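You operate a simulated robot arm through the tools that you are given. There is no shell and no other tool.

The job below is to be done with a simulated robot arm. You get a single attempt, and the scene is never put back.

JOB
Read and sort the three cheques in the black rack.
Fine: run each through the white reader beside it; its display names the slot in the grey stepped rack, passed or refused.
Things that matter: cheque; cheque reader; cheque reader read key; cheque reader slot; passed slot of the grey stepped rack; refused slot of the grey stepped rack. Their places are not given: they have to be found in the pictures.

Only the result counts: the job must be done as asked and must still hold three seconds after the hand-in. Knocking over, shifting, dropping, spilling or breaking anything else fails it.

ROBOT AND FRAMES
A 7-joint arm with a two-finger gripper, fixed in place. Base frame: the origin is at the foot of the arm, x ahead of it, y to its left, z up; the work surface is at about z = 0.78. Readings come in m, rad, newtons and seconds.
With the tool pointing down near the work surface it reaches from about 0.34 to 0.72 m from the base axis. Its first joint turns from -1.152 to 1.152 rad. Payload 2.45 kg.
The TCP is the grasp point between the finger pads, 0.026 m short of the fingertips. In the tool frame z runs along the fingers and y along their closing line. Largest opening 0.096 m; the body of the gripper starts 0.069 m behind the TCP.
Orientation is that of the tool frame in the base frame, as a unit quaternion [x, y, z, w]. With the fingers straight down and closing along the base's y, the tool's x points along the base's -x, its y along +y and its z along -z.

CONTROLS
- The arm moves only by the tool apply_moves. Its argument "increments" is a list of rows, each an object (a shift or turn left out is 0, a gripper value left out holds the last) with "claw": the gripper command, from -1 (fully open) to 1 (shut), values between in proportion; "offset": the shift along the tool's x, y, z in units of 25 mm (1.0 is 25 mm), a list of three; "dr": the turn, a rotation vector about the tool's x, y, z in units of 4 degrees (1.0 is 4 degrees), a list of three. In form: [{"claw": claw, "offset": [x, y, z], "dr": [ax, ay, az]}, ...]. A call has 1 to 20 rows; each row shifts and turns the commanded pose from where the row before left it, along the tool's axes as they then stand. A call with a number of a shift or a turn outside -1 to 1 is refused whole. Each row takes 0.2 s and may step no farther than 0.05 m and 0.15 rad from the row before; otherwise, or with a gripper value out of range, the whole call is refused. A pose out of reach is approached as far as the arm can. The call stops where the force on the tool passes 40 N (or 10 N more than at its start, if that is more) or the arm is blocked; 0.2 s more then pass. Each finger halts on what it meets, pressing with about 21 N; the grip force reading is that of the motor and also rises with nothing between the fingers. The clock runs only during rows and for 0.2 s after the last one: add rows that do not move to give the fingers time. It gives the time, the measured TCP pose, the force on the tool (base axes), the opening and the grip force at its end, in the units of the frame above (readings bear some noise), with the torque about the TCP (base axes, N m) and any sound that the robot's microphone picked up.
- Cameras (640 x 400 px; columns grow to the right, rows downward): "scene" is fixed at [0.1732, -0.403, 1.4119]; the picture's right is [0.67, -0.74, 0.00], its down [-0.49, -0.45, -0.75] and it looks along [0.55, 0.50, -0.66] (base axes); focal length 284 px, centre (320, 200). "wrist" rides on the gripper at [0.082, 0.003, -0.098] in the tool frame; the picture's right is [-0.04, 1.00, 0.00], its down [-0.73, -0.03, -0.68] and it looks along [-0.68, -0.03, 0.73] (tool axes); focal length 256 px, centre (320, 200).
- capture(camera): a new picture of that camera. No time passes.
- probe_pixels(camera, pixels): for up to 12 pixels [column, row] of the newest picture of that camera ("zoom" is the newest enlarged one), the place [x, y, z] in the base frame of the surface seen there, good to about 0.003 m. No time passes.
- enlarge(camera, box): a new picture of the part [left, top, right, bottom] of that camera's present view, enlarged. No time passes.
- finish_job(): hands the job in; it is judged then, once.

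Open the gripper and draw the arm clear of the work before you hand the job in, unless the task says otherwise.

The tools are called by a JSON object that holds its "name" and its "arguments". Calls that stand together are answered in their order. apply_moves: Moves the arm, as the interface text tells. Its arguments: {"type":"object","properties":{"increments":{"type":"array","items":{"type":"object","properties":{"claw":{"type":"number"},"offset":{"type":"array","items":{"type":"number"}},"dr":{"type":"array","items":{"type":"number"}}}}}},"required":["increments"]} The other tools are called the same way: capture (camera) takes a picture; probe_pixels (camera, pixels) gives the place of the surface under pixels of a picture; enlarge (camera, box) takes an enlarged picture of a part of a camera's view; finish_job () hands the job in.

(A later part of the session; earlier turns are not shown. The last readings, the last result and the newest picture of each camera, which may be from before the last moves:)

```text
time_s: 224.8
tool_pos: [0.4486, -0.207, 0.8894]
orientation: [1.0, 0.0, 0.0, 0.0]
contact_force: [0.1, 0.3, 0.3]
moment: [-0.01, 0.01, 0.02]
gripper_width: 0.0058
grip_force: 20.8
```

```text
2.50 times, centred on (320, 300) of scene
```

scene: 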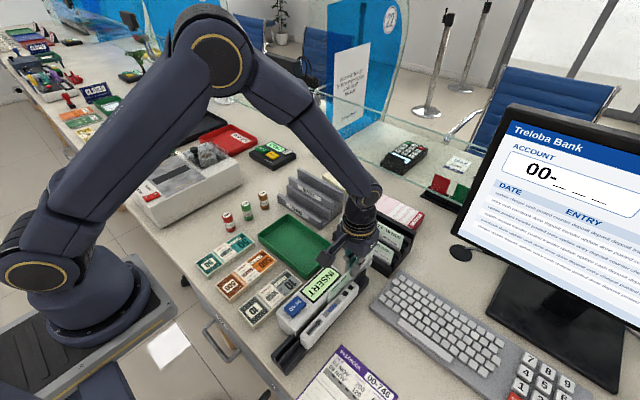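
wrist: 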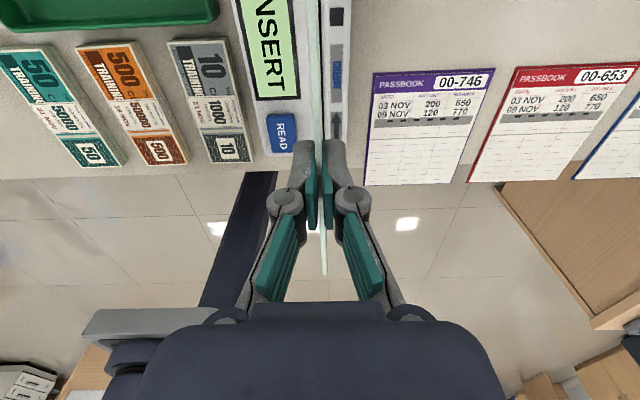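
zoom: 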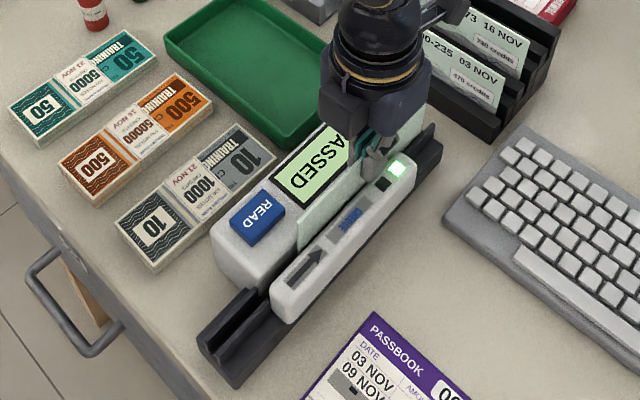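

Gripped. I lift it straight up and turn back 90° so it lies along y (face toward -x).

{"name": "apply_moves", "arguments": {"increments": [{"offset": [0, 0, -0.5]}, {"offset": [0, 0, -1]}, {"offset": [0, 0, -1]}, {"offset": [0, 0, -1]}, {"offset": [0, 0, -1]}, {"offset": [0, 0, -0.3]}, {"dr": [0, 0, -0.5]}, {"dr": [0, 0, -1]}, {"dr": [0, 0, -1]}, {"dr": [0, 0, -1]}, {"dr": [0, 0, -1]}, {"dr": [0, 0, -1]}, {"dr": [0, 0, -1]}, {"dr": [0, 0, -1]}, {"dr": [0, 0, -1]}, {"dr": [0, 0, -1]}, {"dr": [0, 0, -1]}, {"dr": [0, 0, -1]}, {"dr": [0, 0, -1]}, {"dr": [0, 0, -1]}]}}

{"name": "apply_moves", "arguments": {"increments": [{"dr": [0, 0, -1]}, {"dr": [0, 0, -1]}, {"dr": [0, 0, -1]}, {"dr": [0, 0, -1]}, {"dr": [0, 0, -1]}, {"dr": [0, 0, -1]}, {"dr": [0, 0, -1]}, {"dr": [0, 0, -1]}, {"dr": [0, 0, -1]}, {}]}}

```text
time_s: 229.0
tool_pos: [0.4483, -0.2063, 1.0094]
orientation: [0.891, 0.454, 0.0, -0.001]
contact_force: [0.1, -0.1, 0.4]
moment: [0.01, -0.02, -0.01]
gripper_width: 0.006
grip_force: 20.8
```

```text
time_s: 231.2
tool_pos: [0.4475, -0.2049, 1.0098]
orientation: [0.706, 0.708, 0.0, 0.0]
contact_force: [-0.5, 0.5, 0.7]
moment: [-0.01, -0.01, 0.0]
gripper_width: 0.006
grip_force: 21.4
```

Now I carry it over to above the PASSED slot (x≈0.62, y≈0.082).

{"name": "apply_moves", "arguments": {"increments": [{"offset": [0.5, 0.3, 0]}, {"offset": [0.957, 0.575, 0]}, {"offset": [0.957, 0.575, 0]}, {"offset": [0.957, 0.575, 0]}, {"offset": [0.957, 0.575, 0]}, {"offset": [0.957, 0.575, 0]}, {"offset": [0.957, 0.575, 0]}, {"offset": [0.957, 0.575, 0]}, {"offset": [0.957, 0.575, 0]}, {"offset": [0.957, 0.575, 0]}, {"offset": [0.957, 0.575, 0]}, {"offset": [0.957, 0.575, 0]}, {"offset": [0.457, 0.275, 0]}, {}, {}]}}

{"name": "capture", "arguments": {"camera": "wrist"}}

{"name": "enlarge", "arguments": {"camera": "scene", "box": [260, 110, 420, 250]}}

```text
time_s: 234.4
tool_pos: [0.6213, 0.0794, 1.0116]
orientation: [0.707, 0.707, 0.0, 0.0]
contact_force: [0.8, -0.2, 0.1]
moment: [0.03, 0.0, -0.02]
gripper_width: 0.0058
grip_force: 21.0
```

```text
taken
```

wrist: 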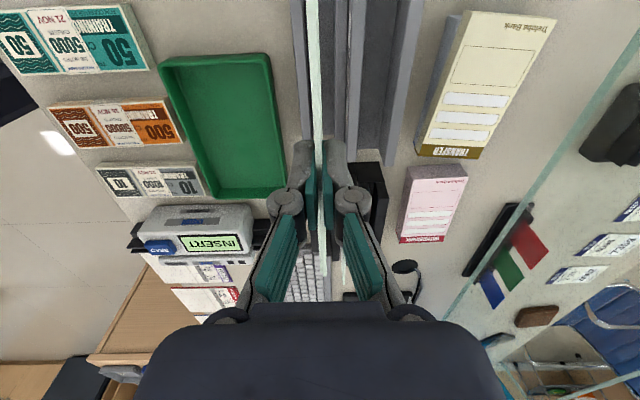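

```text
2.86 times, centred on (340, 180) of scene
```

zoom: 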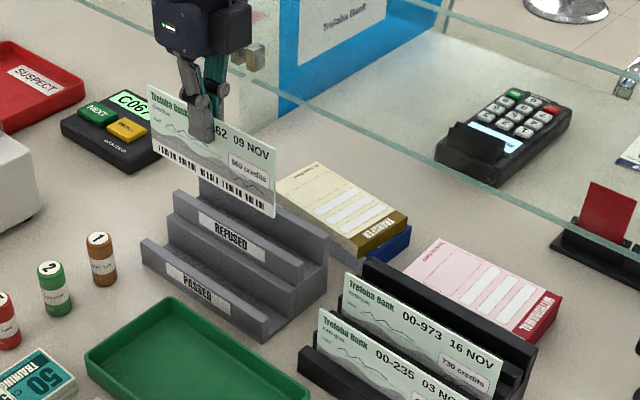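

The cheque hangs above the grey rack. I shift 9 mm forward and tilt it 8° so that its top leans back (toward the higher rear wall), then descend to just above the front rib.

{"name": "apply_moves", "arguments": {"increments": [{"offset": [0.1, 0.35, 0]}, {"dr": [1, 0, 0]}, {"dr": [1, 0, 0]}, {}, {"offset": [0, 0.125, 0.891]}, {"offset": [0, 0.125, 0.891]}, {"offset": [0, 0.125, 0.891]}, {"offset": [0, 0.125, 0.891]}, {"offset": [0, 0.115, 0.82]}, {}, {}]}}

{"name": "capture", "arguments": {"camera": "wrist"}}

{"name": "enlarge", "arguments": {"camera": "scene", "box": [270, 130, 380, 240]}}

```text
time_s: 236.8
tool_pos: [0.6286, 0.082, 0.8987]
orientation: [0.705, 0.706, -0.049, -0.05]
contact_force: [0.1, -0.1, -0.3]
moment: [-0.02, -0.01, 0.02]
gripper_width: 0.006
grip_force: 21.1
```

```text
taken
```

wrist: 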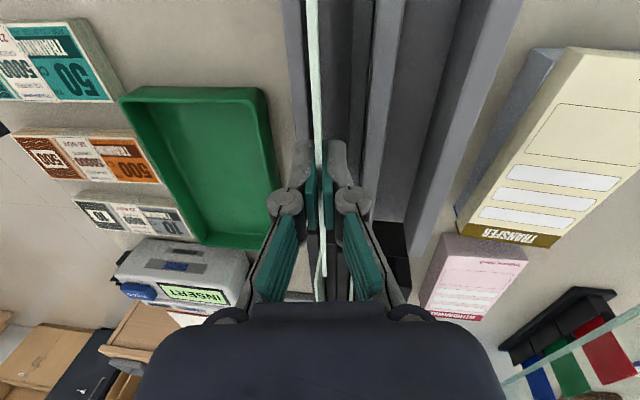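

```text
3.64 times, centred on (325, 185) of scene
```

zoom: 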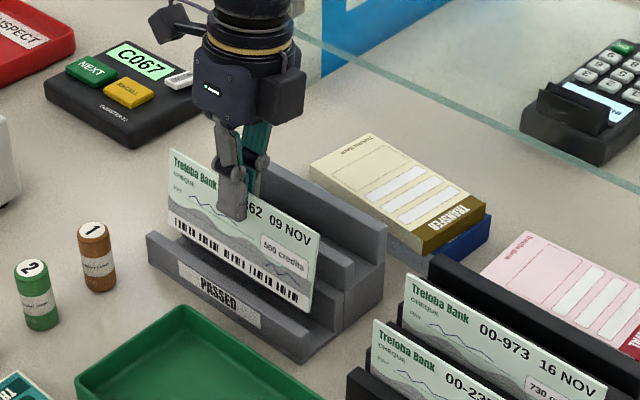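

I probe the cheque's bottom edge and the slot edges to confirm it is over the PASSED slot.

{"name": "probe_pixels", "arguments": {"camera": "zoom", "pixels": [[172, 218], [235, 258], [300, 300], [175, 155], [317, 240], [150, 240], [180, 262], [270, 318], [330, 330], [310, 315], [240, 266], [340, 300]]}}

```text
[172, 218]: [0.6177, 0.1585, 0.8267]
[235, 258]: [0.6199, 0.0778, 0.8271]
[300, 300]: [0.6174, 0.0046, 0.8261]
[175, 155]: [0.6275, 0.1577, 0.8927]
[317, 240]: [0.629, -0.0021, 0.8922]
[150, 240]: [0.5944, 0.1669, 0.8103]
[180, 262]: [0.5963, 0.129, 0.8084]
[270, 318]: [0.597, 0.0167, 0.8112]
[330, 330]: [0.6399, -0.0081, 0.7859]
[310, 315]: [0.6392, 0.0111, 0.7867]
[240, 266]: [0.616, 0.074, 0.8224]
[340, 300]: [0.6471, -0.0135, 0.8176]
```

Bottom edge at x≈0.6175, inside the slot span. I lower it to the slot floor in small steps.

{"name": "apply_moves", "arguments": {"increments": [{"offset": [0, 0.06, 0.44]}, {"offset": [0, 0.06, 0.44]}, {"offset": [0, 0.05, 0.36]}, {"offset": [0, 0.007, 0.05]}, {"offset": [0, 0.007, 0.05]}, {}]}}

```text
time_s: 238.2
tool_pos: [0.6302, 0.0826, 0.8659]
orientation: [0.706, 0.705, -0.049, -0.049]
contact_force: [-0.2, 0.1, -0.5]
moment: [0.02, 0.02, -0.01]
gripper_width: 0.0058
grip_force: 21.0
```

{"name": "apply_moves", "arguments": {"increments": [{"offset": [0, 0.006, 0.04]}, {"offset": [0, 0.006, 0.04]}, {"offset": [0, 0.006, 0.04]}, {}]}}

{"name": "enlarge", "arguments": {"camera": "scene", "box": [270, 130, 380, 240]}}

```text
time_s: 239.2
tool_pos: [0.6313, 0.0845, 0.8647]
orientation: [0.705, 0.706, -0.049, -0.048]
contact_force: [0.3, -1.1, 19.5]
moment: [-0.08, 0.15, 0.02]
gripper_width: 0.006
grip_force: 21.1
```

```text
3.64 times, centred on (325, 185) of scene
```

zoom: 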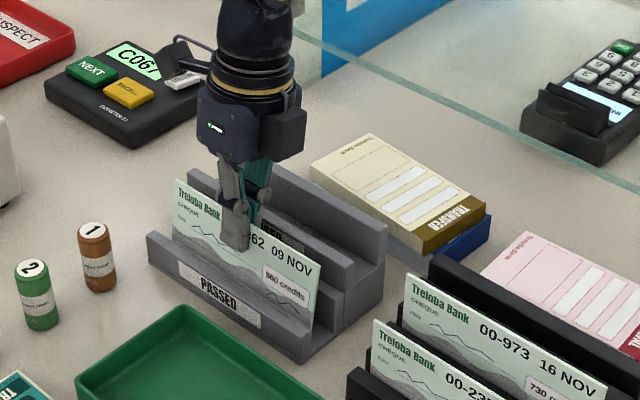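

Floor contact (19 N). I ease up 1 mm, open slightly (≈18 mm) and withdraw along the tool axis.

{"name": "apply_moves", "arguments": {"increments": [{"offset": [0, -0.006, -0.05]}, {"claw": 0.65}, {}, {}, {"offset": [0, -0.02, -0.3]}, {"offset": [0, -0.05, -0.5]}, {"offset": [0, -0.1, -0.8]}, {"offset": [0, -0.1, -0.8]}, {"offset": [0, -0.1, -0.8]}, {"offset": [0, -0.1, -0.8]}, {}]}}

{"name": "enlarge", "arguments": {"camera": "scene", "box": [270, 130, 380, 240]}}

{"name": "capture", "arguments": {"camera": "wrist"}}

```text
time_s: 241.6
tool_pos: [0.6328, 0.0823, 0.965]
orientation: [0.706, 0.705, -0.049, -0.048]
contact_force: [0.1, 0.9, 1.6]
moment: [0.0, 0.0, -0.01]
gripper_width: 0.0168
grip_force: 0.1
```

```text
3.64 times, centred on (325, 185) of scene
```

zoom: 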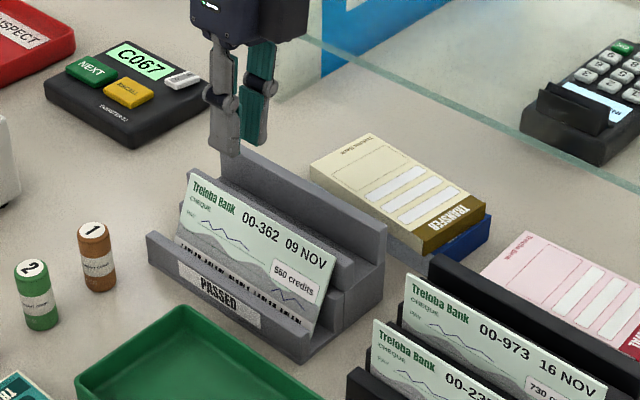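

```text
taken
```

wrist: 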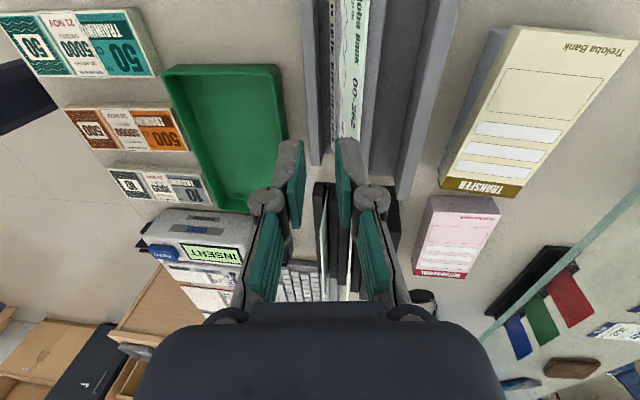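

Cheque 00-362 stands safely in PASSED, leaning back on the rear wall. Next I untilt and move above cheque 2 (00-973, x≈0.650, y≈-0.16).

{"name": "apply_moves", "arguments": {"increments": [{"offset": [0, 0, -0.6]}, {"dr": [-1, 0, 0], "claw": 0.25}, {"dr": [-1, 0, 0]}, {"offset": [-0.7, 0.05, 0]}, {"offset": [-1, 0.08, 0]}, {"offset": [-1, 0.08, 0]}, {"offset": [-1, 0.08, 0]}, {"offset": [-1, 0.08, 0]}, {"offset": [-1, 0.08, 0]}, {"offset": [-1, 0.08, 0]}, {"offset": [-1, 0.08, 0]}, {"offset": [-1, 0.08, 0]}, {"offset": [-1, 0.08, 0]}, {}, {}]}}

{"name": "capture", "arguments": {"camera": "wrist"}}

{"name": "enlarge", "arguments": {"camera": "wrist", "box": [200, 0, 400, 200]}}

```text
time_s: 244.8
tool_pos: [0.6523, -0.1586, 0.9818]
orientation: [0.706, 0.708, 0.0, 0.0]
contact_force: [0.3, 0.5, -0.5]
moment: [0.01, 0.01, 0.01]
gripper_width: 0.0361
grip_force: 0.1
```

```text
taken
```

wrist: 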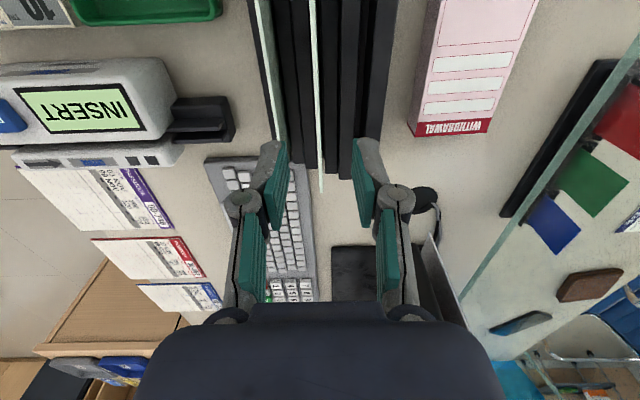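

```text
2.00 times, centred on (300, 100) of wrist
```

zoom: 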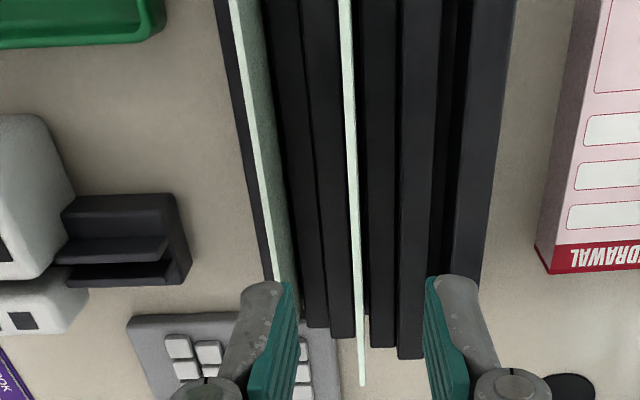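

{"name": "probe_pixels", "arguments": {"camera": "zoom", "pixels": [[346, 50], [350, 150], [355, 250], [359, 340], [361, 380], [412, 150], [385, 150], [480, 150], [255, 150], [325, 150]]}}

```text
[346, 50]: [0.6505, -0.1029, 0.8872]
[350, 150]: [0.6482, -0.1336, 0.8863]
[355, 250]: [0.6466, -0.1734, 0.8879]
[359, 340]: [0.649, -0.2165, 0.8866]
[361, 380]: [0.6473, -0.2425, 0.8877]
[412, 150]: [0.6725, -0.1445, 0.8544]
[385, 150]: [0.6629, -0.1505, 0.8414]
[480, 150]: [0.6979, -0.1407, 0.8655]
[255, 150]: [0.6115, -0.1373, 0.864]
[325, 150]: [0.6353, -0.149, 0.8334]
```

Cheque 2 is at x≈0.6485, top ≈0.887. I correct 4 mm back, narrow the opening to 30 mm, descend and grip.

{"name": "apply_moves", "arguments": {"increments": [{"offset": [0, -0.15, 0.5], "claw": 0.375}, {"offset": [0, 0, 0.8]}, {"offset": [0, 0, 0.8]}, {"offset": [0, 0, 0.8]}, {"offset": [0, 0, 0.73]}, {}, {}]}}

{"name": "capture", "arguments": {"camera": "wrist"}}

{"name": "enlarge", "arguments": {"camera": "scene", "box": [325, 160, 435, 270]}}

```text
time_s: 246.4
tool_pos: [0.6494, -0.1586, 0.8861]
orientation: [0.707, 0.707, 0.0, 0.0]
contact_force: [0.1, -0.3, 0.1]
moment: [0.01, -0.04, 0.01]
gripper_width: 0.0299
grip_force: 0.1
```

```text
taken
```

wrist: 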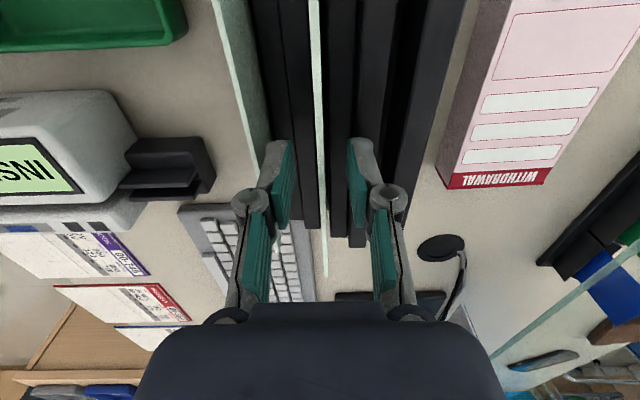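

```text
3.64 times, centred on (380, 215) of scene
```

zoom: 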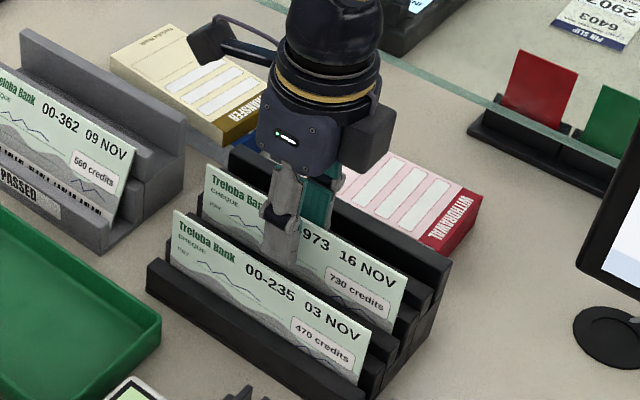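

Slightly deeper than planned (TCP 0.886); I raise 4 mm and close.

{"name": "apply_moves", "arguments": {"increments": [{"offset": [0, 0, -0.16]}, {}, {"claw": 1}, {}, {}, {}, {}]}}

```text
time_s: 248.0
tool_pos: [0.6506, -0.1583, 0.8913]
orientation: [0.707, 0.707, 0.0, 0.0]
contact_force: [0.0, 0.1, -0.3]
moment: [0.04, -0.02, -0.02]
gripper_width: 0.006
grip_force: 20.7
```

Gripped. I lift it clear and carry it back toward the reader.

{"name": "apply_moves", "arguments": {"increments": [{"offset": [0, 0, -0.4]}, {"offset": [0, 0, -0.8]}, {"offset": [0, 0, -1]}, {"offset": [0, 0, -1]}, {"offset": [0, 0, -1]}, {"offset": [0, 0, -0.4]}, {"offset": [0, -0.5, 0]}, {"offset": [-0.1, -0.9, 0]}, {"offset": [-0.2, -1, 0]}, {"offset": [-0.2, -1, 0]}, {"offset": [-0.2, -1, 0]}, {"offset": [-0.2, -1, 0]}, {"offset": [-0.2, -1, 0]}, {"offset": [-0.2, -1, 0]}, {"offset": [-0.2, -1, 0]}, {"offset": [-0.2, -1, 0]}, {"offset": [-0.2, -0.6, 0]}, {}]}}

{"name": "enlarge", "arguments": {"camera": "scene", "box": [240, 180, 440, 360]}}

```text
time_s: 251.8
tool_pos: [0.3982, -0.2066, 1.0091]
orientation: [0.706, 0.708, 0.0, 0.0]
contact_force: [-0.8, -0.6, 0.6]
moment: [0.04, 0.03, -0.02]
gripper_width: 0.0062
grip_force: 21.2
```

```text
2.22 times, centred on (340, 270) of scene
```

zoom: 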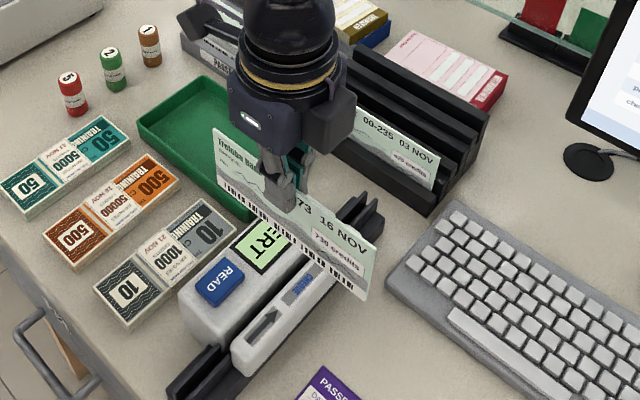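

Now I yaw +90° so the face looks toward +y, as with the successful read.

{"name": "apply_moves", "arguments": {"increments": [{"dr": [0, 0, 0.5]}, {"dr": [0, 0, 1]}, {"dr": [0, 0, 1]}, {"dr": [0, 0, 1]}, {"dr": [0, 0, 1]}, {"dr": [0, 0, 1]}, {"dr": [0, 0, 1]}, {"dr": [0, 0, 1]}, {"dr": [0, 0, 1]}, {"dr": [0, 0, 1]}, {"dr": [0, 0, 1]}, {"dr": [0, 0, 1]}, {"dr": [0, 0, 1]}, {"dr": [0, 0, 1]}, {"dr": [0, 0, 1]}, {"dr": [0, 0, 1]}, {"dr": [0, 0, 1]}, {"dr": [0, 0, 1]}, {"dr": [0, 0, 1]}, {"dr": [0, 0, 1]}]}}

{"name": "apply_moves", "arguments": {"increments": [{"dr": [0, 0, 1]}, {"dr": [0, 0, 1]}, {"dr": [0, 0, 1]}, {}, {"offset": [-0.7, 0, 0]}, {"offset": [-1, 0, 0]}, {}, {"offset": [0, 0, 0.8]}, {"offset": [0, 0, 0.8]}, {"offset": [0, 0, 0.7]}, {}, {}]}}

{"name": "enlarge", "arguments": {"camera": "wrist", "box": [290, 0, 370, 60]}}

```text
time_s: 256.0
tool_pos: [0.4, -0.2071, 1.0075]
orientation: [0.995, 0.105, -0.001, 0.0]
contact_force: [0.1, 0.6, 0.8]
moment: [0.04, 0.01, 0.0]
gripper_width: 0.0062
grip_force: 21.0
```

```text
time_s: 258.6
tool_pos: [0.3566, -0.2086, 0.9508]
orientation: [1.0, 0.001, 0.001, 0.001]
contact_force: [-0.2, -0.5, 1.0]
moment: [-0.03, -0.02, -0.02]
gripper_width: 0.0062
grip_force: 20.9
```

```text
6.67 times, centred on (330, 30) of wrist
```

zoom: 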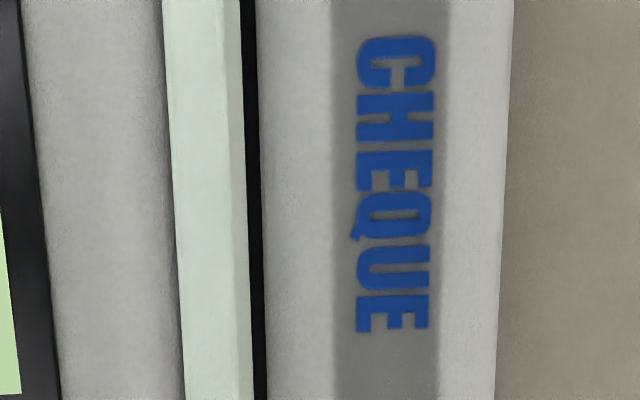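

The dark gap beside the cheque is narrower than before, so it sits too far toward -y. I probe to get the correction.

{"name": "probe_pixels", "arguments": {"camera": "zoom", "pixels": [[172, 150], [205, 150], [230, 150], [240, 150], [252, 150], [265, 150], [280, 150], [160, 150], [180, 350], [240, 350], [258, 350], [272, 350]]}}

```text
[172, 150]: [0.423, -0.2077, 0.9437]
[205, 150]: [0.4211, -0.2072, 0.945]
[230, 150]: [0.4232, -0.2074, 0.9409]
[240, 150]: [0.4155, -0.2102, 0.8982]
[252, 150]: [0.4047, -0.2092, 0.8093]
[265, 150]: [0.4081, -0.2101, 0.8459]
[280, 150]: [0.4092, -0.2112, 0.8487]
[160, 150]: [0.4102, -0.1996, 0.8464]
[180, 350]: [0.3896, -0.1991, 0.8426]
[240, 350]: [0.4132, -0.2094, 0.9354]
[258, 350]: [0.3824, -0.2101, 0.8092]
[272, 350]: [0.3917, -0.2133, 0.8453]
```

The cheque must go about 3 mm toward +y. I correct and look again.

{"name": "apply_moves", "arguments": {"increments": [{"offset": [0, -0.11, 0]}, {}, {}]}}

{"name": "enlarge", "arguments": {"camera": "wrist", "box": [290, 0, 370, 60]}}

```text
time_s: 259.4
tool_pos: [0.3582, -0.2064, 0.9503]
orientation: [1.0, 0.001, -0.001, 0.0]
contact_force: [-0.5, -0.2, 0.0]
moment: [-0.03, -0.01, 0.01]
gripper_width: 0.0061
grip_force: 21.0
```

```text
6.67 times, centred on (330, 30) of wrist
```

zoom: 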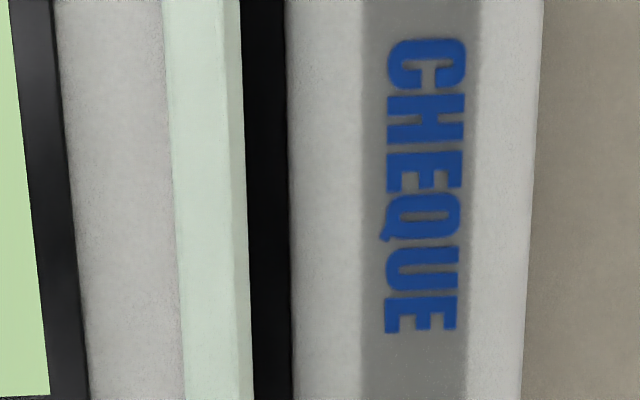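

Aligned (gap like before). I lower the cheque into the slot at x≈0.357 down to the floor.

{"name": "apply_moves", "arguments": {"increments": [{"offset": [-0.05, 0.02, 0.4]}, {"offset": [0, 0, 0.5]}, {"offset": [0, 0, 0.5]}, {"offset": [0, 0, 0.5]}, {"offset": [0, 0, 0.3]}, {"offset": [0, 0, 0.1]}, {"offset": [0, 0, 0.05]}, {}]}}

```text
time_s: 261.2
tool_pos: [0.3566, -0.2056, 0.8915]
orientation: [1.0, 0.0, 0.001, 0.0]
contact_force: [-1.1, 1.2, 23.7]
moment: [0.13, -0.04, 0.02]
gripper_width: 0.0059
grip_force: 21.1
```

Floor contact. I ease up slightly, release, and go press READ.

{"name": "apply_moves", "arguments": {"increments": [{"offset": [0, 0, -0.03]}, {"claw": 0.7}, {}, {"claw": 0.4}, {}, {"offset": [0, 0, -0.9]}, {"offset": [0, 0, -0.9]}, {"offset": [0, -0.8, 0], "claw": 1}, {"offset": [0, -0.82, 0]}, {}, {}, {"offset": [0, 0, 0.8]}, {"offset": [0, 0, 0.8]}, {}]}}

{"name": "enlarge", "arguments": {"camera": "scene", "box": [240, 220, 400, 380]}}

```text
time_s: 264.2
tool_pos: [0.3545, -0.164, 0.8963]
orientation: [1.0, 0.001, 0.0, 0.001]
contact_force: [0.4, -0.2, 0.1]
moment: [0.0, 0.02, -0.03]
gripper_width: 0.0
grip_force: 21.2
```

```text
2.50 times, centred on (320, 300) of scene
```

zoom: 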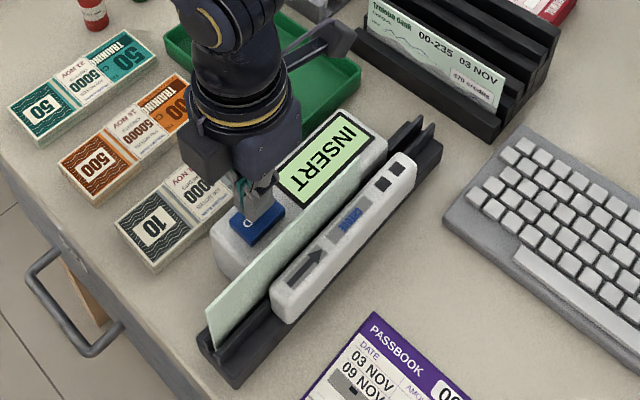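

The cheque stands at the entry end. I press READ.

{"name": "apply_moves", "arguments": {"increments": [{"offset": [0, 0, 0.3]}, {"offset": [0, 0, 0.1]}, {"offset": [0, 0, 0.08]}, {"offset": [0, 0, 0.08]}, {}]}}

{"name": "enlarge", "arguments": {"camera": "scene", "box": [240, 220, 400, 380]}}

```text
time_s: 265.4
tool_pos: [0.3547, -0.164, 0.8822]
orientation: [1.0, 0.0, 0.001, 0.0]
contact_force: [-0.2, 0.1, 1.9]
moment: [-0.03, -0.02, 0.0]
gripper_width: 0.006
grip_force: 28.8
heard: click
```

```text
2.50 times, centred on (320, 300) of scene
```

zoom: 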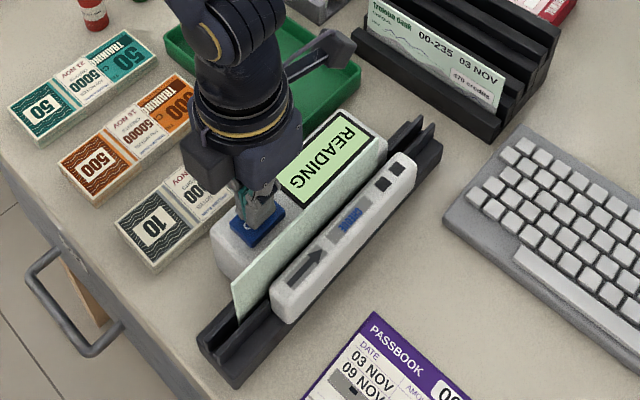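

READING appears and the cheque is moving. I rise off the key and wait for the verdict.

{"name": "apply_moves", "arguments": {"increments": [{"offset": [0, 0, -0.4]}, {"offset": [0, 0, -0.8]}, {"offset": [0, 0, -0.8]}, {"offset": [0, 0, -0.8]}, {}, {}, {}, {}, {}]}}

{"name": "enlarge", "arguments": {"camera": "scene", "box": [240, 220, 400, 380]}}

```text
time_s: 267.4
tool_pos: [0.3564, -0.165, 0.9524]
orientation: [1.0, 0.0, 0.001, 0.001]
contact_force: [0.4, 0.4, 0.5]
moment: [0.02, -0.01, 0.02]
gripper_width: 0.0002
grip_force: 29.1
```

```text
2.50 times, centred on (320, 300) of scene
```

zoom: 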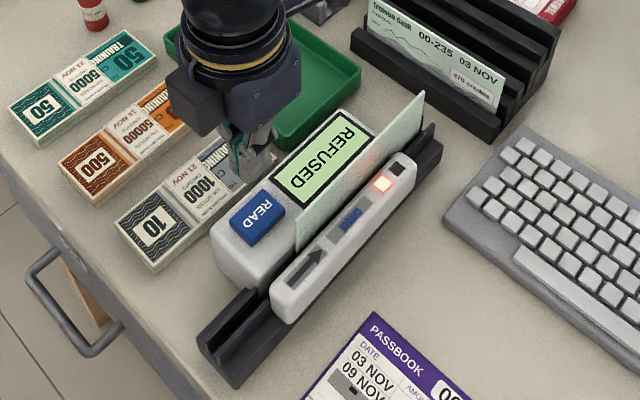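

REFUSED for cheque 00-973 (red light). It is again at centre x≈0.448; I go grip it.

{"name": "probe_pixels", "arguments": {"camera": "zoom", "pixels": [[298, 225], [300, 240], [424, 97], [360, 158], [340, 177], [390, 130]]}}

{"name": "apply_moves", "arguments": {"increments": [{"offset": [0.6, 0.4, 0], "claw": 0.4}, {"offset": [1, 0.4, 0]}, {"offset": [1, 0.4, 0]}, {"offset": [1, 0.44, 0]}, {"offset": [0.08, 0, 0]}, {}, {}]}}

{"name": "enlarge", "arguments": {"camera": "wrist", "box": [240, 0, 400, 150]}}

```text
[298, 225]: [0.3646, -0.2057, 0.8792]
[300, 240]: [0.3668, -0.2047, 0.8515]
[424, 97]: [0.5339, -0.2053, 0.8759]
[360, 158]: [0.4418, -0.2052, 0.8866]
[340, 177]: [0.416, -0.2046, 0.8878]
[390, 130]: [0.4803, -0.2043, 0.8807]
```

```text
time_s: 269.0
tool_pos: [0.4472, -0.2041, 0.9528]
orientation: [1.0, 0.0, 0.0, 0.001]
contact_force: [-1.2, -1.0, 0.3]
moment: [-0.02, 0.03, 0.0]
gripper_width: 0.0287
grip_force: 0.0
```

```text
2.67 times, centred on (320, 75) of wrist
```

zoom: 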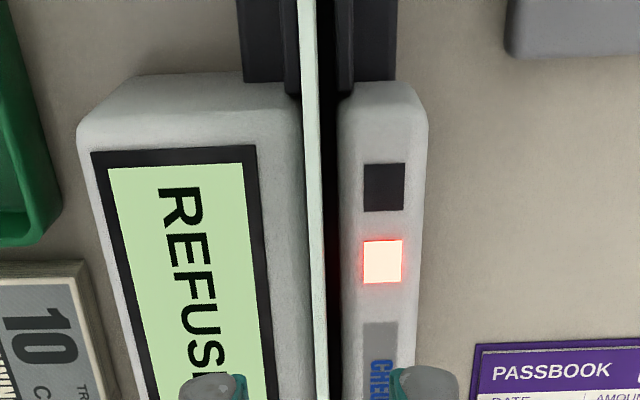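

The cheque is between the fingers. I descend, grip, lift and start turning back by 90°.

{"name": "apply_moves", "arguments": {"increments": [{"offset": [0.08, 0, 0.8]}, {"offset": [0, 0, 0.8]}, {"offset": [0, 0, 0.5]}, {"offset": [0, 0, 0.4]}, {"claw": 1}, {}, {}, {}]}}

{"name": "apply_moves", "arguments": {"increments": [{"offset": [0, 0, -0.5]}, {"offset": [0, 0, -1]}, {"offset": [0, 0, -1]}, {"offset": [0, 0, -1]}, {"offset": [0, 0, -1]}, {"offset": [0, 0, -0.5]}, {"dr": [0, 0, -0.5]}, {"dr": [0, 0, -1]}, {"dr": [0, 0, -1]}, {"dr": [0, 0, -1]}, {"dr": [0, 0, -1]}, {"dr": [0, 0, -1]}, {"dr": [0, 0, -1]}, {"dr": [0, 0, -1]}, {"dr": [0, 0, -1]}, {"dr": [0, 0, -1]}, {"dr": [0, 0, -1]}, {"dr": [0, 0, -1]}, {"dr": [0, 0, -1]}, {"dr": [0, 0, -1]}]}}

{"name": "apply_moves", "arguments": {"increments": [{"dr": [0, 0, -1]}, {"dr": [0, 0, -1]}, {"dr": [0, 0, -1]}, {"dr": [0, 0, -1]}, {"dr": [0, 0, -1]}, {"dr": [0, 0, -1]}, {"dr": [0, 0, -1]}, {"dr": [0, 0, -1]}, {"dr": [0, 0, -1]}, {}]}}

```text
time_s: 270.8
tool_pos: [0.4486, -0.205, 0.8919]
orientation: [1.0, 0.0, -0.001, 0.0]
contact_force: [0.2, -0.2, 1.1]
moment: [-0.02, -0.01, 0.0]
gripper_width: 0.0059
grip_force: 21.1
```

```text
time_s: 275.0
tool_pos: [0.4491, -0.2049, 1.0157]
orientation: [0.891, 0.455, 0.0, 0.0]
contact_force: [0.2, -0.2, -0.5]
moment: [-0.03, 0.02, 0.0]
gripper_width: 0.0058
grip_force: 21.1
```

```text
time_s: 277.2
tool_pos: [0.4505, -0.205, 1.0154]
orientation: [0.706, 0.708, 0.0, -0.001]
contact_force: [0.4, -0.5, -0.8]
moment: [-0.02, 0.02, -0.03]
gripper_width: 0.0063
grip_force: 21.1
```

Now I carry it above the REFUSED slot (x≈0.683 TCP, y≈0.082).

{"name": "apply_moves", "arguments": {"increments": [{"offset": [0.5, 0.4, 0]}, {"offset": [0.957, 0.775, 0]}, {"offset": [0.957, 0.775, 0]}, {"offset": [0.957, 0.775, 0]}, {"offset": [0.957, 0.775, 0]}, {"offset": [0.957, 0.775, 0]}, {"offset": [0.957, 0.775, 0]}, {"offset": [0.957, 0.775, 0]}, {"offset": [0.957, 0.775, 0]}, {"offset": [0.957, 0.775, 0]}, {"offset": [0.957, 0.775, 0]}, {"offset": [0.957, 0.775, 0]}, {"offset": [0.457, 0.375, 0]}, {"dr": [1, 0, 0]}, {"dr": [1, 0, 0]}, {}, {}]}}

{"name": "enlarge", "arguments": {"camera": "scene", "box": [270, 110, 380, 230]}}

```text
time_s: 280.8
tool_pos: [0.6833, 0.0821, 1.0155]
orientation: [0.706, 0.705, -0.049, -0.05]
contact_force: [-0.1, -0.2, 0.0]
moment: [0.01, -0.02, 0.0]
gripper_width: 0.0061
grip_force: 20.4
```

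```text
3.33 times, centred on (325, 170) of scene
```

zoom: 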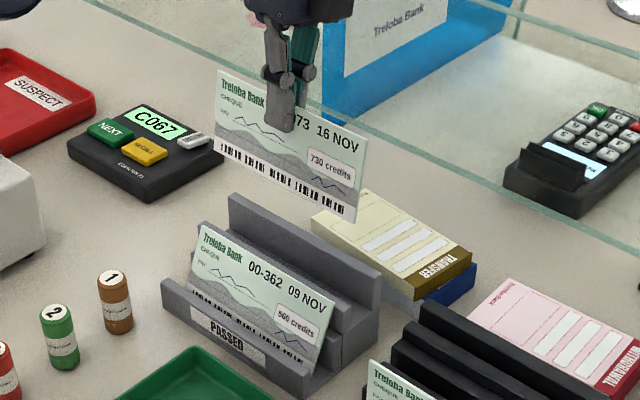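

Above the rack and tilted. I descend until the bottom edge is just above the REFUSED rib and then verify.

{"name": "apply_moves", "arguments": {"increments": [{"offset": [0, 0.131, 0.93]}, {"offset": [0, 0.131, 0.93]}, {"offset": [0, 0.131, 0.93]}, {}, {}]}}

{"name": "enlarge", "arguments": {"camera": "scene", "box": [270, 130, 380, 230]}}

```text
time_s: 282.0
tool_pos: [0.6834, 0.0806, 0.9436]
orientation: [0.705, 0.706, -0.05, -0.05]
contact_force: [0.1, -0.1, -1.6]
moment: [0.0, -0.04, -0.02]
gripper_width: 0.006
grip_force: 21.4
```

```text
4.00 times, centred on (325, 180) of scene
```

zoom: 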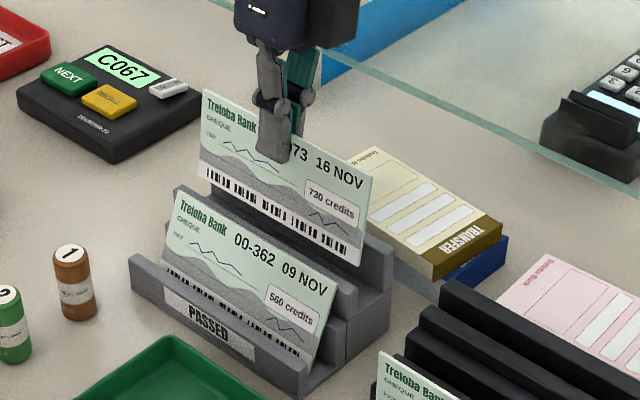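

{"name": "probe_pixels", "arguments": {"camera": "zoom", "pixels": [[203, 172], [280, 216], [355, 258], [205, 95], [370, 178], [350, 292], [380, 245], [340, 270], [178, 195], [335, 275], [165, 262], [305, 358]]}}

```text
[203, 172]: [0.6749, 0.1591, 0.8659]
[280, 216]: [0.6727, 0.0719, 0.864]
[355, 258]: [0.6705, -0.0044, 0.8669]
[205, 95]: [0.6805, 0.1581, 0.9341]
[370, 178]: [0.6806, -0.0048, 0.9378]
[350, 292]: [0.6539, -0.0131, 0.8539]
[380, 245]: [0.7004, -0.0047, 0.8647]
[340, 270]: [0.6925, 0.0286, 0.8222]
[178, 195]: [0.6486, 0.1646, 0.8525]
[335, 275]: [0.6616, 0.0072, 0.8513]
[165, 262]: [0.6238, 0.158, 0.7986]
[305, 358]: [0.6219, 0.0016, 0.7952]
```

The bottom edge (x≈0.6725) is inside the REFUSED slot span (0.661–0.690). I lower it to the floor.

{"name": "apply_moves", "arguments": {"increments": [{"offset": [0, 0.07, 0.5]}, {"offset": [0, 0.07, 0.5]}, {"offset": [0, 0.055, 0.39]}, {"offset": [0, 0.006, 0.04]}, {"offset": [0, 0.006, 0.04]}, {"offset": [0, 0.006, 0.04]}, {}]}}

```text
time_s: 283.6
tool_pos: [0.683, 0.0807, 0.9076]
orientation: [0.705, 0.706, -0.049, -0.049]
contact_force: [0.4, 0.2, 0.0]
moment: [0.01, 0.0, -0.01]
gripper_width: 0.0061
grip_force: 20.6
```

{"name": "apply_moves", "arguments": {"increments": [{"offset": [0, 0.006, 0.04]}, {"offset": [0, 0.006, 0.04]}, {"offset": [0, 0.006, 0.04]}, {}]}}

```text
time_s: 284.6
tool_pos: [0.6831, 0.0814, 0.907]
orientation: [0.706, 0.705, -0.048, -0.048]
contact_force: [1.7, -1.8, 19.5]
moment: [-0.07, 0.15, 0.04]
gripper_width: 0.006
grip_force: 21.3
```

Floor contact (19 N). I ease up, open slightly and withdraw along the tool axis.

{"name": "apply_moves", "arguments": {"increments": [{"offset": [0, -0.006, -0.05]}, {"claw": 0.6}, {}, {}, {"offset": [0, -0.02, -0.3]}, {"offset": [0, -0.05, -0.5]}, {"offset": [0, -0.1, -0.8]}, {"offset": [0, -0.1, -0.8]}, {"offset": [0, -0.1, -0.8]}, {"offset": [0, -0.1, -0.5]}, {}]}}

{"name": "enlarge", "arguments": {"camera": "scene", "box": [270, 130, 380, 230]}}

{"name": "capture", "arguments": {"camera": "wrist"}}

```text
time_s: 287.0
tool_pos: [0.6849, 0.0819, 0.9982]
orientation: [0.705, 0.706, -0.049, -0.05]
contact_force: [-0.3, 0.1, -0.2]
moment: [0.03, 0.0, 0.03]
gripper_width: 0.0195
grip_force: 0.2
```

```text
4.00 times, centred on (325, 180) of scene
```

zoom: 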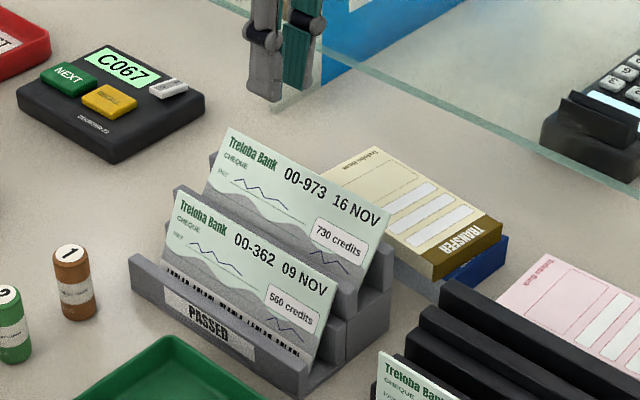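

```text
taken
```

wrist: 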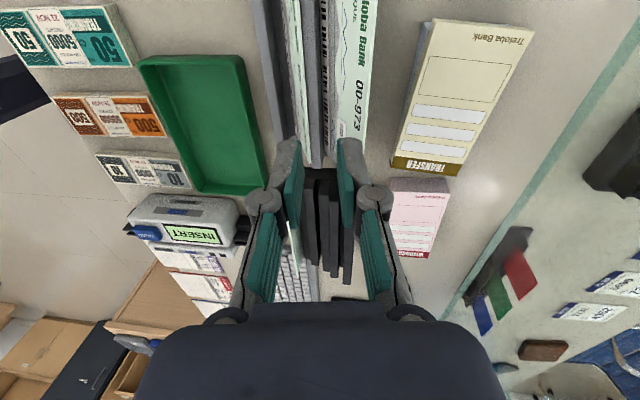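

Both sorted cheques stand well in their slots. Now the last one: I untilt and move above cheque 1 (00-235, x≈0.613, y≈-0.16).

{"name": "apply_moves", "arguments": {"increments": [{"dr": [-1, 0, 0], "claw": 0.375}, {"dr": [-1, 0, 0]}, {"offset": [-0.7, -0.1, 0]}, {"offset": [-1, -0.31, 0]}, {"offset": [-1, -0.31, 0]}, {"offset": [-1, -0.31, 0]}, {"offset": [-1, -0.31, 0]}, {"offset": [-1, -0.31, 0]}, {"offset": [-1, -0.31, 0]}, {"offset": [-1, -0.31, 0]}, {"offset": [-1, -0.31, 0]}, {"offset": [-1, -0.31, 0.5]}, {}, {}]}}

{"name": "capture", "arguments": {"camera": "wrist"}}

{"name": "enlarge", "arguments": {"camera": "wrist", "box": [200, 0, 400, 200]}}

```text
time_s: 290.0
tool_pos: [0.6103, -0.1618, 0.9833]
orientation: [0.707, 0.708, 0.0, 0.0]
contact_force: [-0.3, 0.4, -0.8]
moment: [0.02, 0.03, 0.01]
gripper_width: 0.0299
grip_force: 0.1
```

```text
taken
```

wrist: 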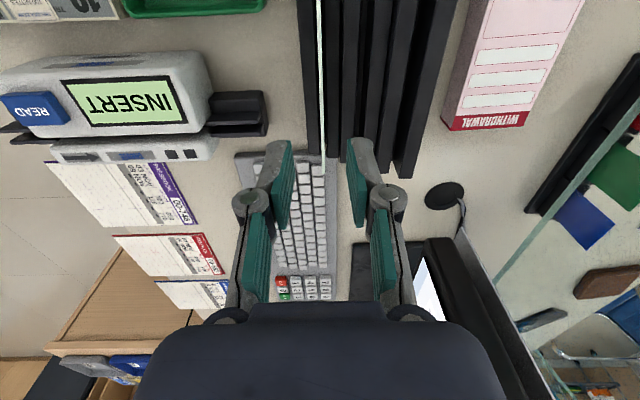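

```text
2.00 times, centred on (300, 100) of wrist
```

zoom: 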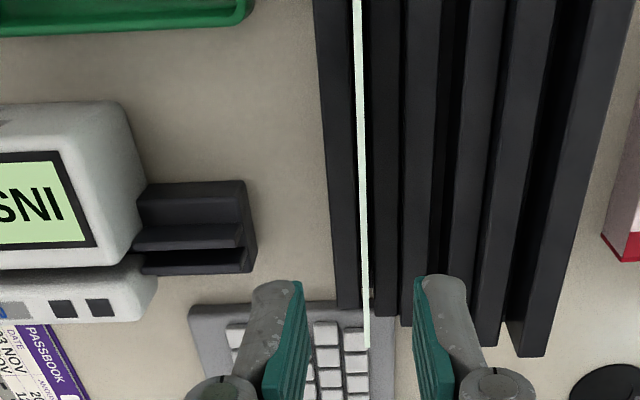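

{"name": "probe_pixels", "arguments": {"camera": "zoom", "pixels": [[358, 50], [361, 150], [364, 250], [366, 340], [345, 200], [385, 200], [420, 200], [410, 270], [467, 200]]}}

```text
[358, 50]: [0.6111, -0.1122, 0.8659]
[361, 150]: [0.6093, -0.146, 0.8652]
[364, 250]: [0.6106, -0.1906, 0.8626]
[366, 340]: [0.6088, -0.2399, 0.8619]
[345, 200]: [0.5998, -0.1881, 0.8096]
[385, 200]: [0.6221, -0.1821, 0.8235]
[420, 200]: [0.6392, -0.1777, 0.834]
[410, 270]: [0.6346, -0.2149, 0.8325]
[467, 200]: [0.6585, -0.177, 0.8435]
```

Cheque 1 at x≈0.611, top ≈0.864, centred between the fingers. I descend to TCP≈0.869 and check before gripping.

{"name": "apply_moves", "arguments": {"increments": [{"offset": [0.06, 0.04, 0.8]}, {"offset": [0, 0, 0.9]}, {"offset": [0, 0, 0.9]}, {"offset": [0, 0, 0.9]}, {"offset": [0, 0, 0.9]}, {"offset": [0, 0, 0.15]}, {}, {}]}}

{"name": "enlarge", "arguments": {"camera": "wrist", "box": [240, 60, 400, 220]}}

```text
time_s: 291.8
tool_pos: [0.6117, -0.1598, 0.8707]
orientation: [0.707, 0.707, 0.0, 0.0]
contact_force: [-0.4, -0.6, -0.2]
moment: [0.01, 0.04, 0.02]
gripper_width: 0.03
grip_force: 0.0
```

```text
2.50 times, centred on (320, 140) of wrist
```

zoom: 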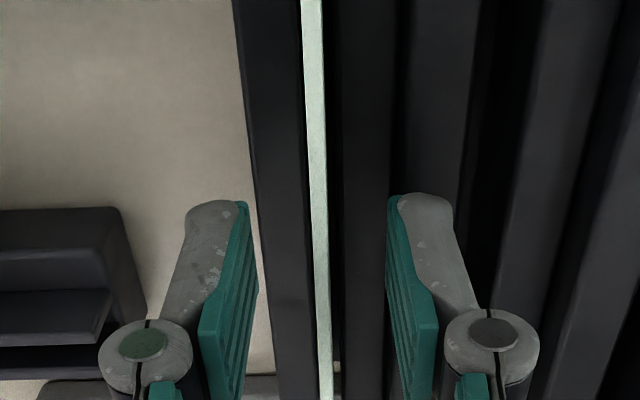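

The cheque lies mid-way between the pads. I close and then lift.

{"name": "apply_moves", "arguments": {"increments": [{"offset": [0, 0, 0.04], "claw": 1}, {}, {}, {}, {}]}}

{"name": "apply_moves", "arguments": {"increments": [{"offset": [0, 0, -0.4]}, {"offset": [0, 0, -0.8]}, {"offset": [0, 0, -1]}, {"offset": [0, 0, -1]}, {"offset": [0, 0, -1]}, {"offset": [0, 0, -1]}, {"offset": [0, 0, -0.3]}, {"offset": [0, -0.5, 0]}, {"offset": [-0.2, -1, 0]}, {"offset": [-0.25, -1, 0]}, {"offset": [-0.25, -1, 0]}, {"offset": [-0.25, -1, 0]}, {"offset": [-0.25, -1, 0]}, {"offset": [-0.25, -1, 0]}, {"offset": [-0.25, -1, 0]}, {"offset": [-0.15, -1, 0]}, {}]}}

{"name": "enlarge", "arguments": {"camera": "scene", "box": [240, 180, 440, 360]}}

```text
time_s: 293.0
tool_pos: [0.612, -0.1604, 0.8709]
orientation: [0.707, 0.707, 0.0, 0.0]
contact_force: [-0.2, 0.0, -0.8]
moment: [-0.03, -0.01, 0.01]
gripper_width: 0.0062
grip_force: 21.0
```

```text
time_s: 296.6
tool_pos: [0.399, -0.2041, 1.0071]
orientation: [0.708, 0.706, 0.0, 0.0]
contact_force: [-0.7, 0.3, -0.2]
moment: [0.04, -0.01, 0.0]
gripper_width: 0.006
grip_force: 21.1
```

```text
2.22 times, centred on (340, 270) of scene
```

zoom: 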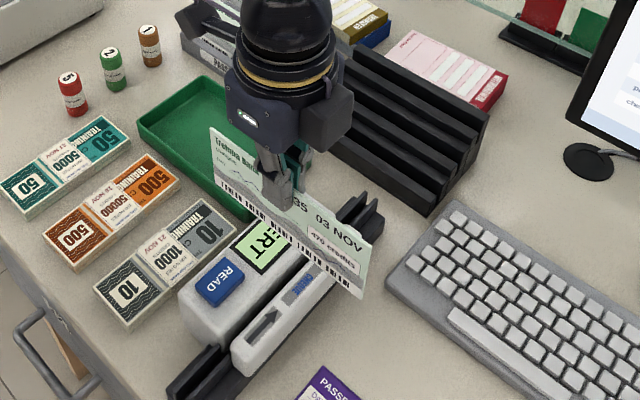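

The last cheque is above the reader. I yaw +90° (face +y), shift to x≈0.357 and descend above the slot.

{"name": "apply_moves", "arguments": {"increments": [{"dr": [0, 0, 0.5]}, {"dr": [0, 0, 1]}, {"dr": [0, 0, 1]}, {"dr": [0, 0, 1]}, {"dr": [0, 0, 1]}, {"dr": [0, 0, 1]}, {"dr": [0, 0, 1]}, {"dr": [0, 0, 1]}, {"dr": [0, 0, 1]}, {"dr": [0, 0, 1]}, {"dr": [0, 0, 1]}, {"dr": [0, 0, 1]}, {"dr": [0, 0, 1]}, {"dr": [0, 0, 1]}, {"dr": [0, 0, 1]}, {"dr": [0, 0, 1]}, {"dr": [0, 0, 1]}, {"dr": [0, 0, 1]}, {"dr": [0, 0, 1]}, {"dr": [0, 0, 1]}]}}

{"name": "apply_moves", "arguments": {"increments": [{"dr": [0, 0, 1]}, {"dr": [0, 0, 1]}, {"dr": [0, 0, 1]}, {}, {"offset": [-0.7, 0.04, 0]}, {"offset": [-1, 0, 0]}, {}, {"offset": [0, 0, 0.8]}, {"offset": [0, 0, 0.8]}, {"offset": [0, 0, 0.7]}, {}, {}]}}

{"name": "enlarge", "arguments": {"camera": "wrist", "box": [290, 0, 370, 60]}}

```text
time_s: 300.8
tool_pos: [0.3998, -0.2061, 1.0092]
orientation: [0.995, 0.105, 0.0, 0.0]
contact_force: [1.0, 0.1, -0.6]
moment: [-0.01, 0.0, -0.01]
gripper_width: 0.0058
grip_force: 20.7
```

```text
time_s: 303.4
tool_pos: [0.3563, -0.2069, 0.951]
orientation: [1.0, 0.002, 0.0, 0.001]
contact_force: [0.1, -0.2, -0.2]
moment: [0.0, -0.01, 0.0]
gripper_width: 0.006
grip_force: 21.2
```

```text
6.67 times, centred on (330, 30) of wrist
```

zoom: 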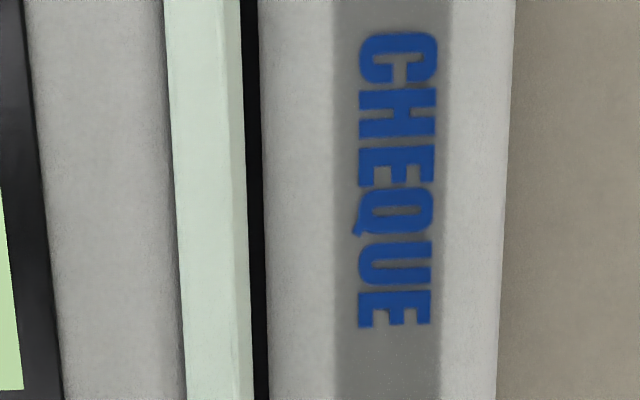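

As last time, the gap shows it needs ≈2.5 mm toward +y. I correct and lower it into the slot.

{"name": "apply_moves", "arguments": {"increments": [{"offset": [0, -0.09, 0]}, {}, {}]}}

{"name": "enlarge", "arguments": {"camera": "wrist", "box": [290, 0, 370, 60]}}

```text
time_s: 304.2
tool_pos: [0.3566, -0.2052, 0.9507]
orientation: [1.0, 0.0, 0.0, 0.0]
contact_force: [-0.5, 0.0, 0.6]
moment: [-0.02, 0.03, 0.02]
gripper_width: 0.0059
grip_force: 20.3
```

```text
6.67 times, centred on (330, 30) of wrist
```

zoom: 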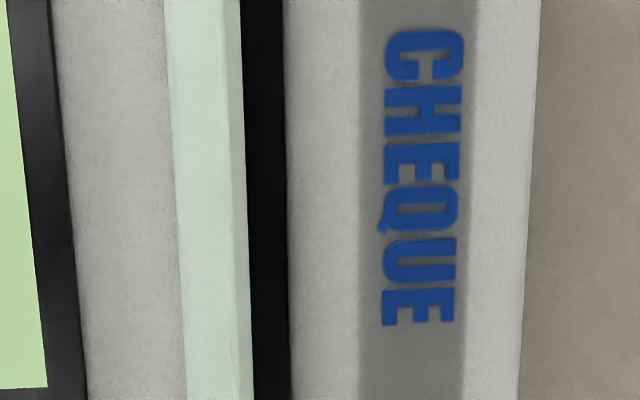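

Aligned. I lower it to the slot floor.

{"name": "apply_moves", "arguments": {"increments": [{"offset": [0, 0.01, 0.4]}, {"offset": [0, 0, 0.5]}, {"offset": [0, 0, 0.5]}, {"offset": [0, 0, 0.5]}, {"offset": [0, 0, 0.2]}, {"offset": [0, 0, 0.08]}, {"offset": [0, 0, 0.05]}, {}]}}

```text
time_s: 306.0
tool_pos: [0.3568, -0.205, 0.8964]
orientation: [1.0, 0.001, 0.0, 0.0]
contact_force: [0.3, 0.5, 0.3]
moment: [-0.01, -0.02, -0.02]
gripper_width: 0.006
grip_force: 21.2
```

{"name": "apply_moves", "arguments": {"increments": [{"offset": [0, 0, 0.06]}, {"offset": [0, 0, 0.06]}, {"offset": [0, 0, 0.04]}, {}]}}

```text
time_s: 307.0
tool_pos: [0.3577, -0.2046, 0.8912]
orientation: [1.0, 0.001, 0.0, 0.001]
contact_force: [3.1, 1.5, 24.3]
moment: [0.07, -0.19, -0.02]
gripper_width: 0.0059
grip_force: 20.9
```

Floor contact. I ease up, release, move over the READ key and press it.

{"name": "apply_moves", "arguments": {"increments": [{"offset": [0, 0, -0.03]}, {"claw": 0.7}, {}, {"claw": 0.4}, {}, {"offset": [0, 0, -0.9]}, {"offset": [0, 0, -0.9]}, {"offset": [-0.05, -0.8, 0], "claw": 1}, {"offset": [0, -0.82, 0]}, {}, {}, {"offset": [0, 0, 0.8]}, {"offset": [0, 0, 0.8]}, {"offset": [0, 0, 0.25]}, {}]}}

{"name": "enlarge", "arguments": {"camera": "scene", "box": [240, 220, 400, 380]}}

```text
time_s: 310.2
tool_pos: [0.356, -0.1646, 0.8901]
orientation: [1.0, 0.0, 0.0, 0.0]
contact_force: [-0.4, 0.1, 0.4]
moment: [0.02, -0.01, 0.0]
gripper_width: 0.0001
grip_force: 21.3
```

```text
2.50 times, centred on (320, 300) of scene
```

zoom: 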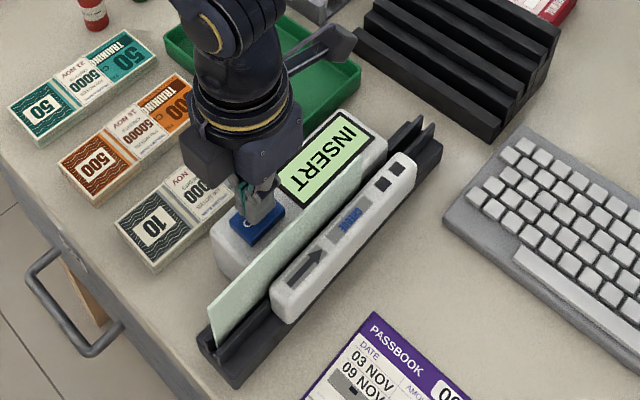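

The cheque stands at the entry; I press READ.

{"name": "apply_moves", "arguments": {"increments": [{"offset": [0, 0, 0.08]}, {"offset": [0, 0, 0.08]}, {"offset": [0, 0, 0.08]}, {"offset": [0, 0, 0.06]}, {}]}}

{"name": "enlarge", "arguments": {"camera": "scene", "box": [240, 220, 400, 380]}}

```text
time_s: 311.4
tool_pos: [0.3559, -0.1643, 0.8837]
orientation: [1.0, 0.0, 0.0, 0.0]
contact_force: [-0.5, 0.6, 0.4]
moment: [0.01, 0.0, -0.01]
gripper_width: 0.0061
grip_force: 28.7
heard: click
```

```text
2.50 times, centred on (320, 300) of scene
```

zoom: 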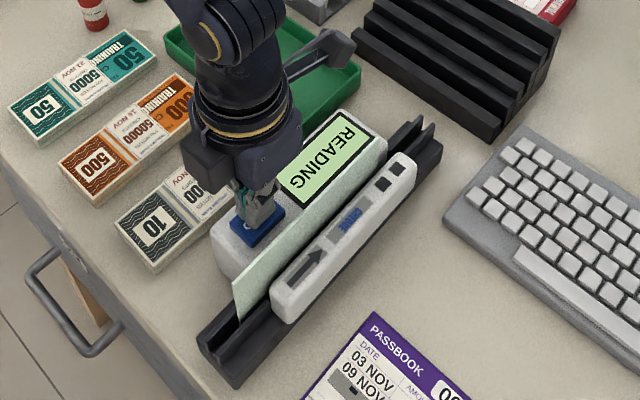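

READING again. I rise and wait for the verdict.

{"name": "apply_moves", "arguments": {"increments": [{"offset": [0, 0, -0.4]}, {"offset": [0, 0, -0.8]}, {"offset": [0, 0, -0.8]}, {"offset": [0, 0, -0.8]}, {}, {}, {}, {}, {}]}}

{"name": "enlarge", "arguments": {"camera": "scene", "box": [240, 220, 400, 380]}}

```text
time_s: 313.4
tool_pos: [0.3554, -0.1647, 0.9532]
orientation: [1.0, 0.0, 0.0, 0.0]
contact_force: [-0.4, 0.7, -0.3]
moment: [0.0, 0.0, 0.0]
gripper_width: 0.0
grip_force: 28.7
```

```text
2.50 times, centred on (320, 300) of scene
```

zoom: 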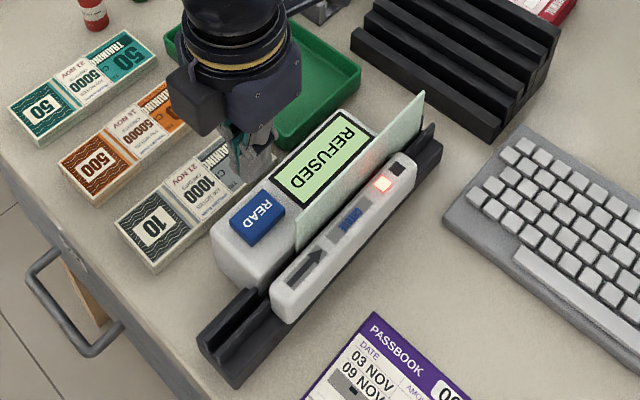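

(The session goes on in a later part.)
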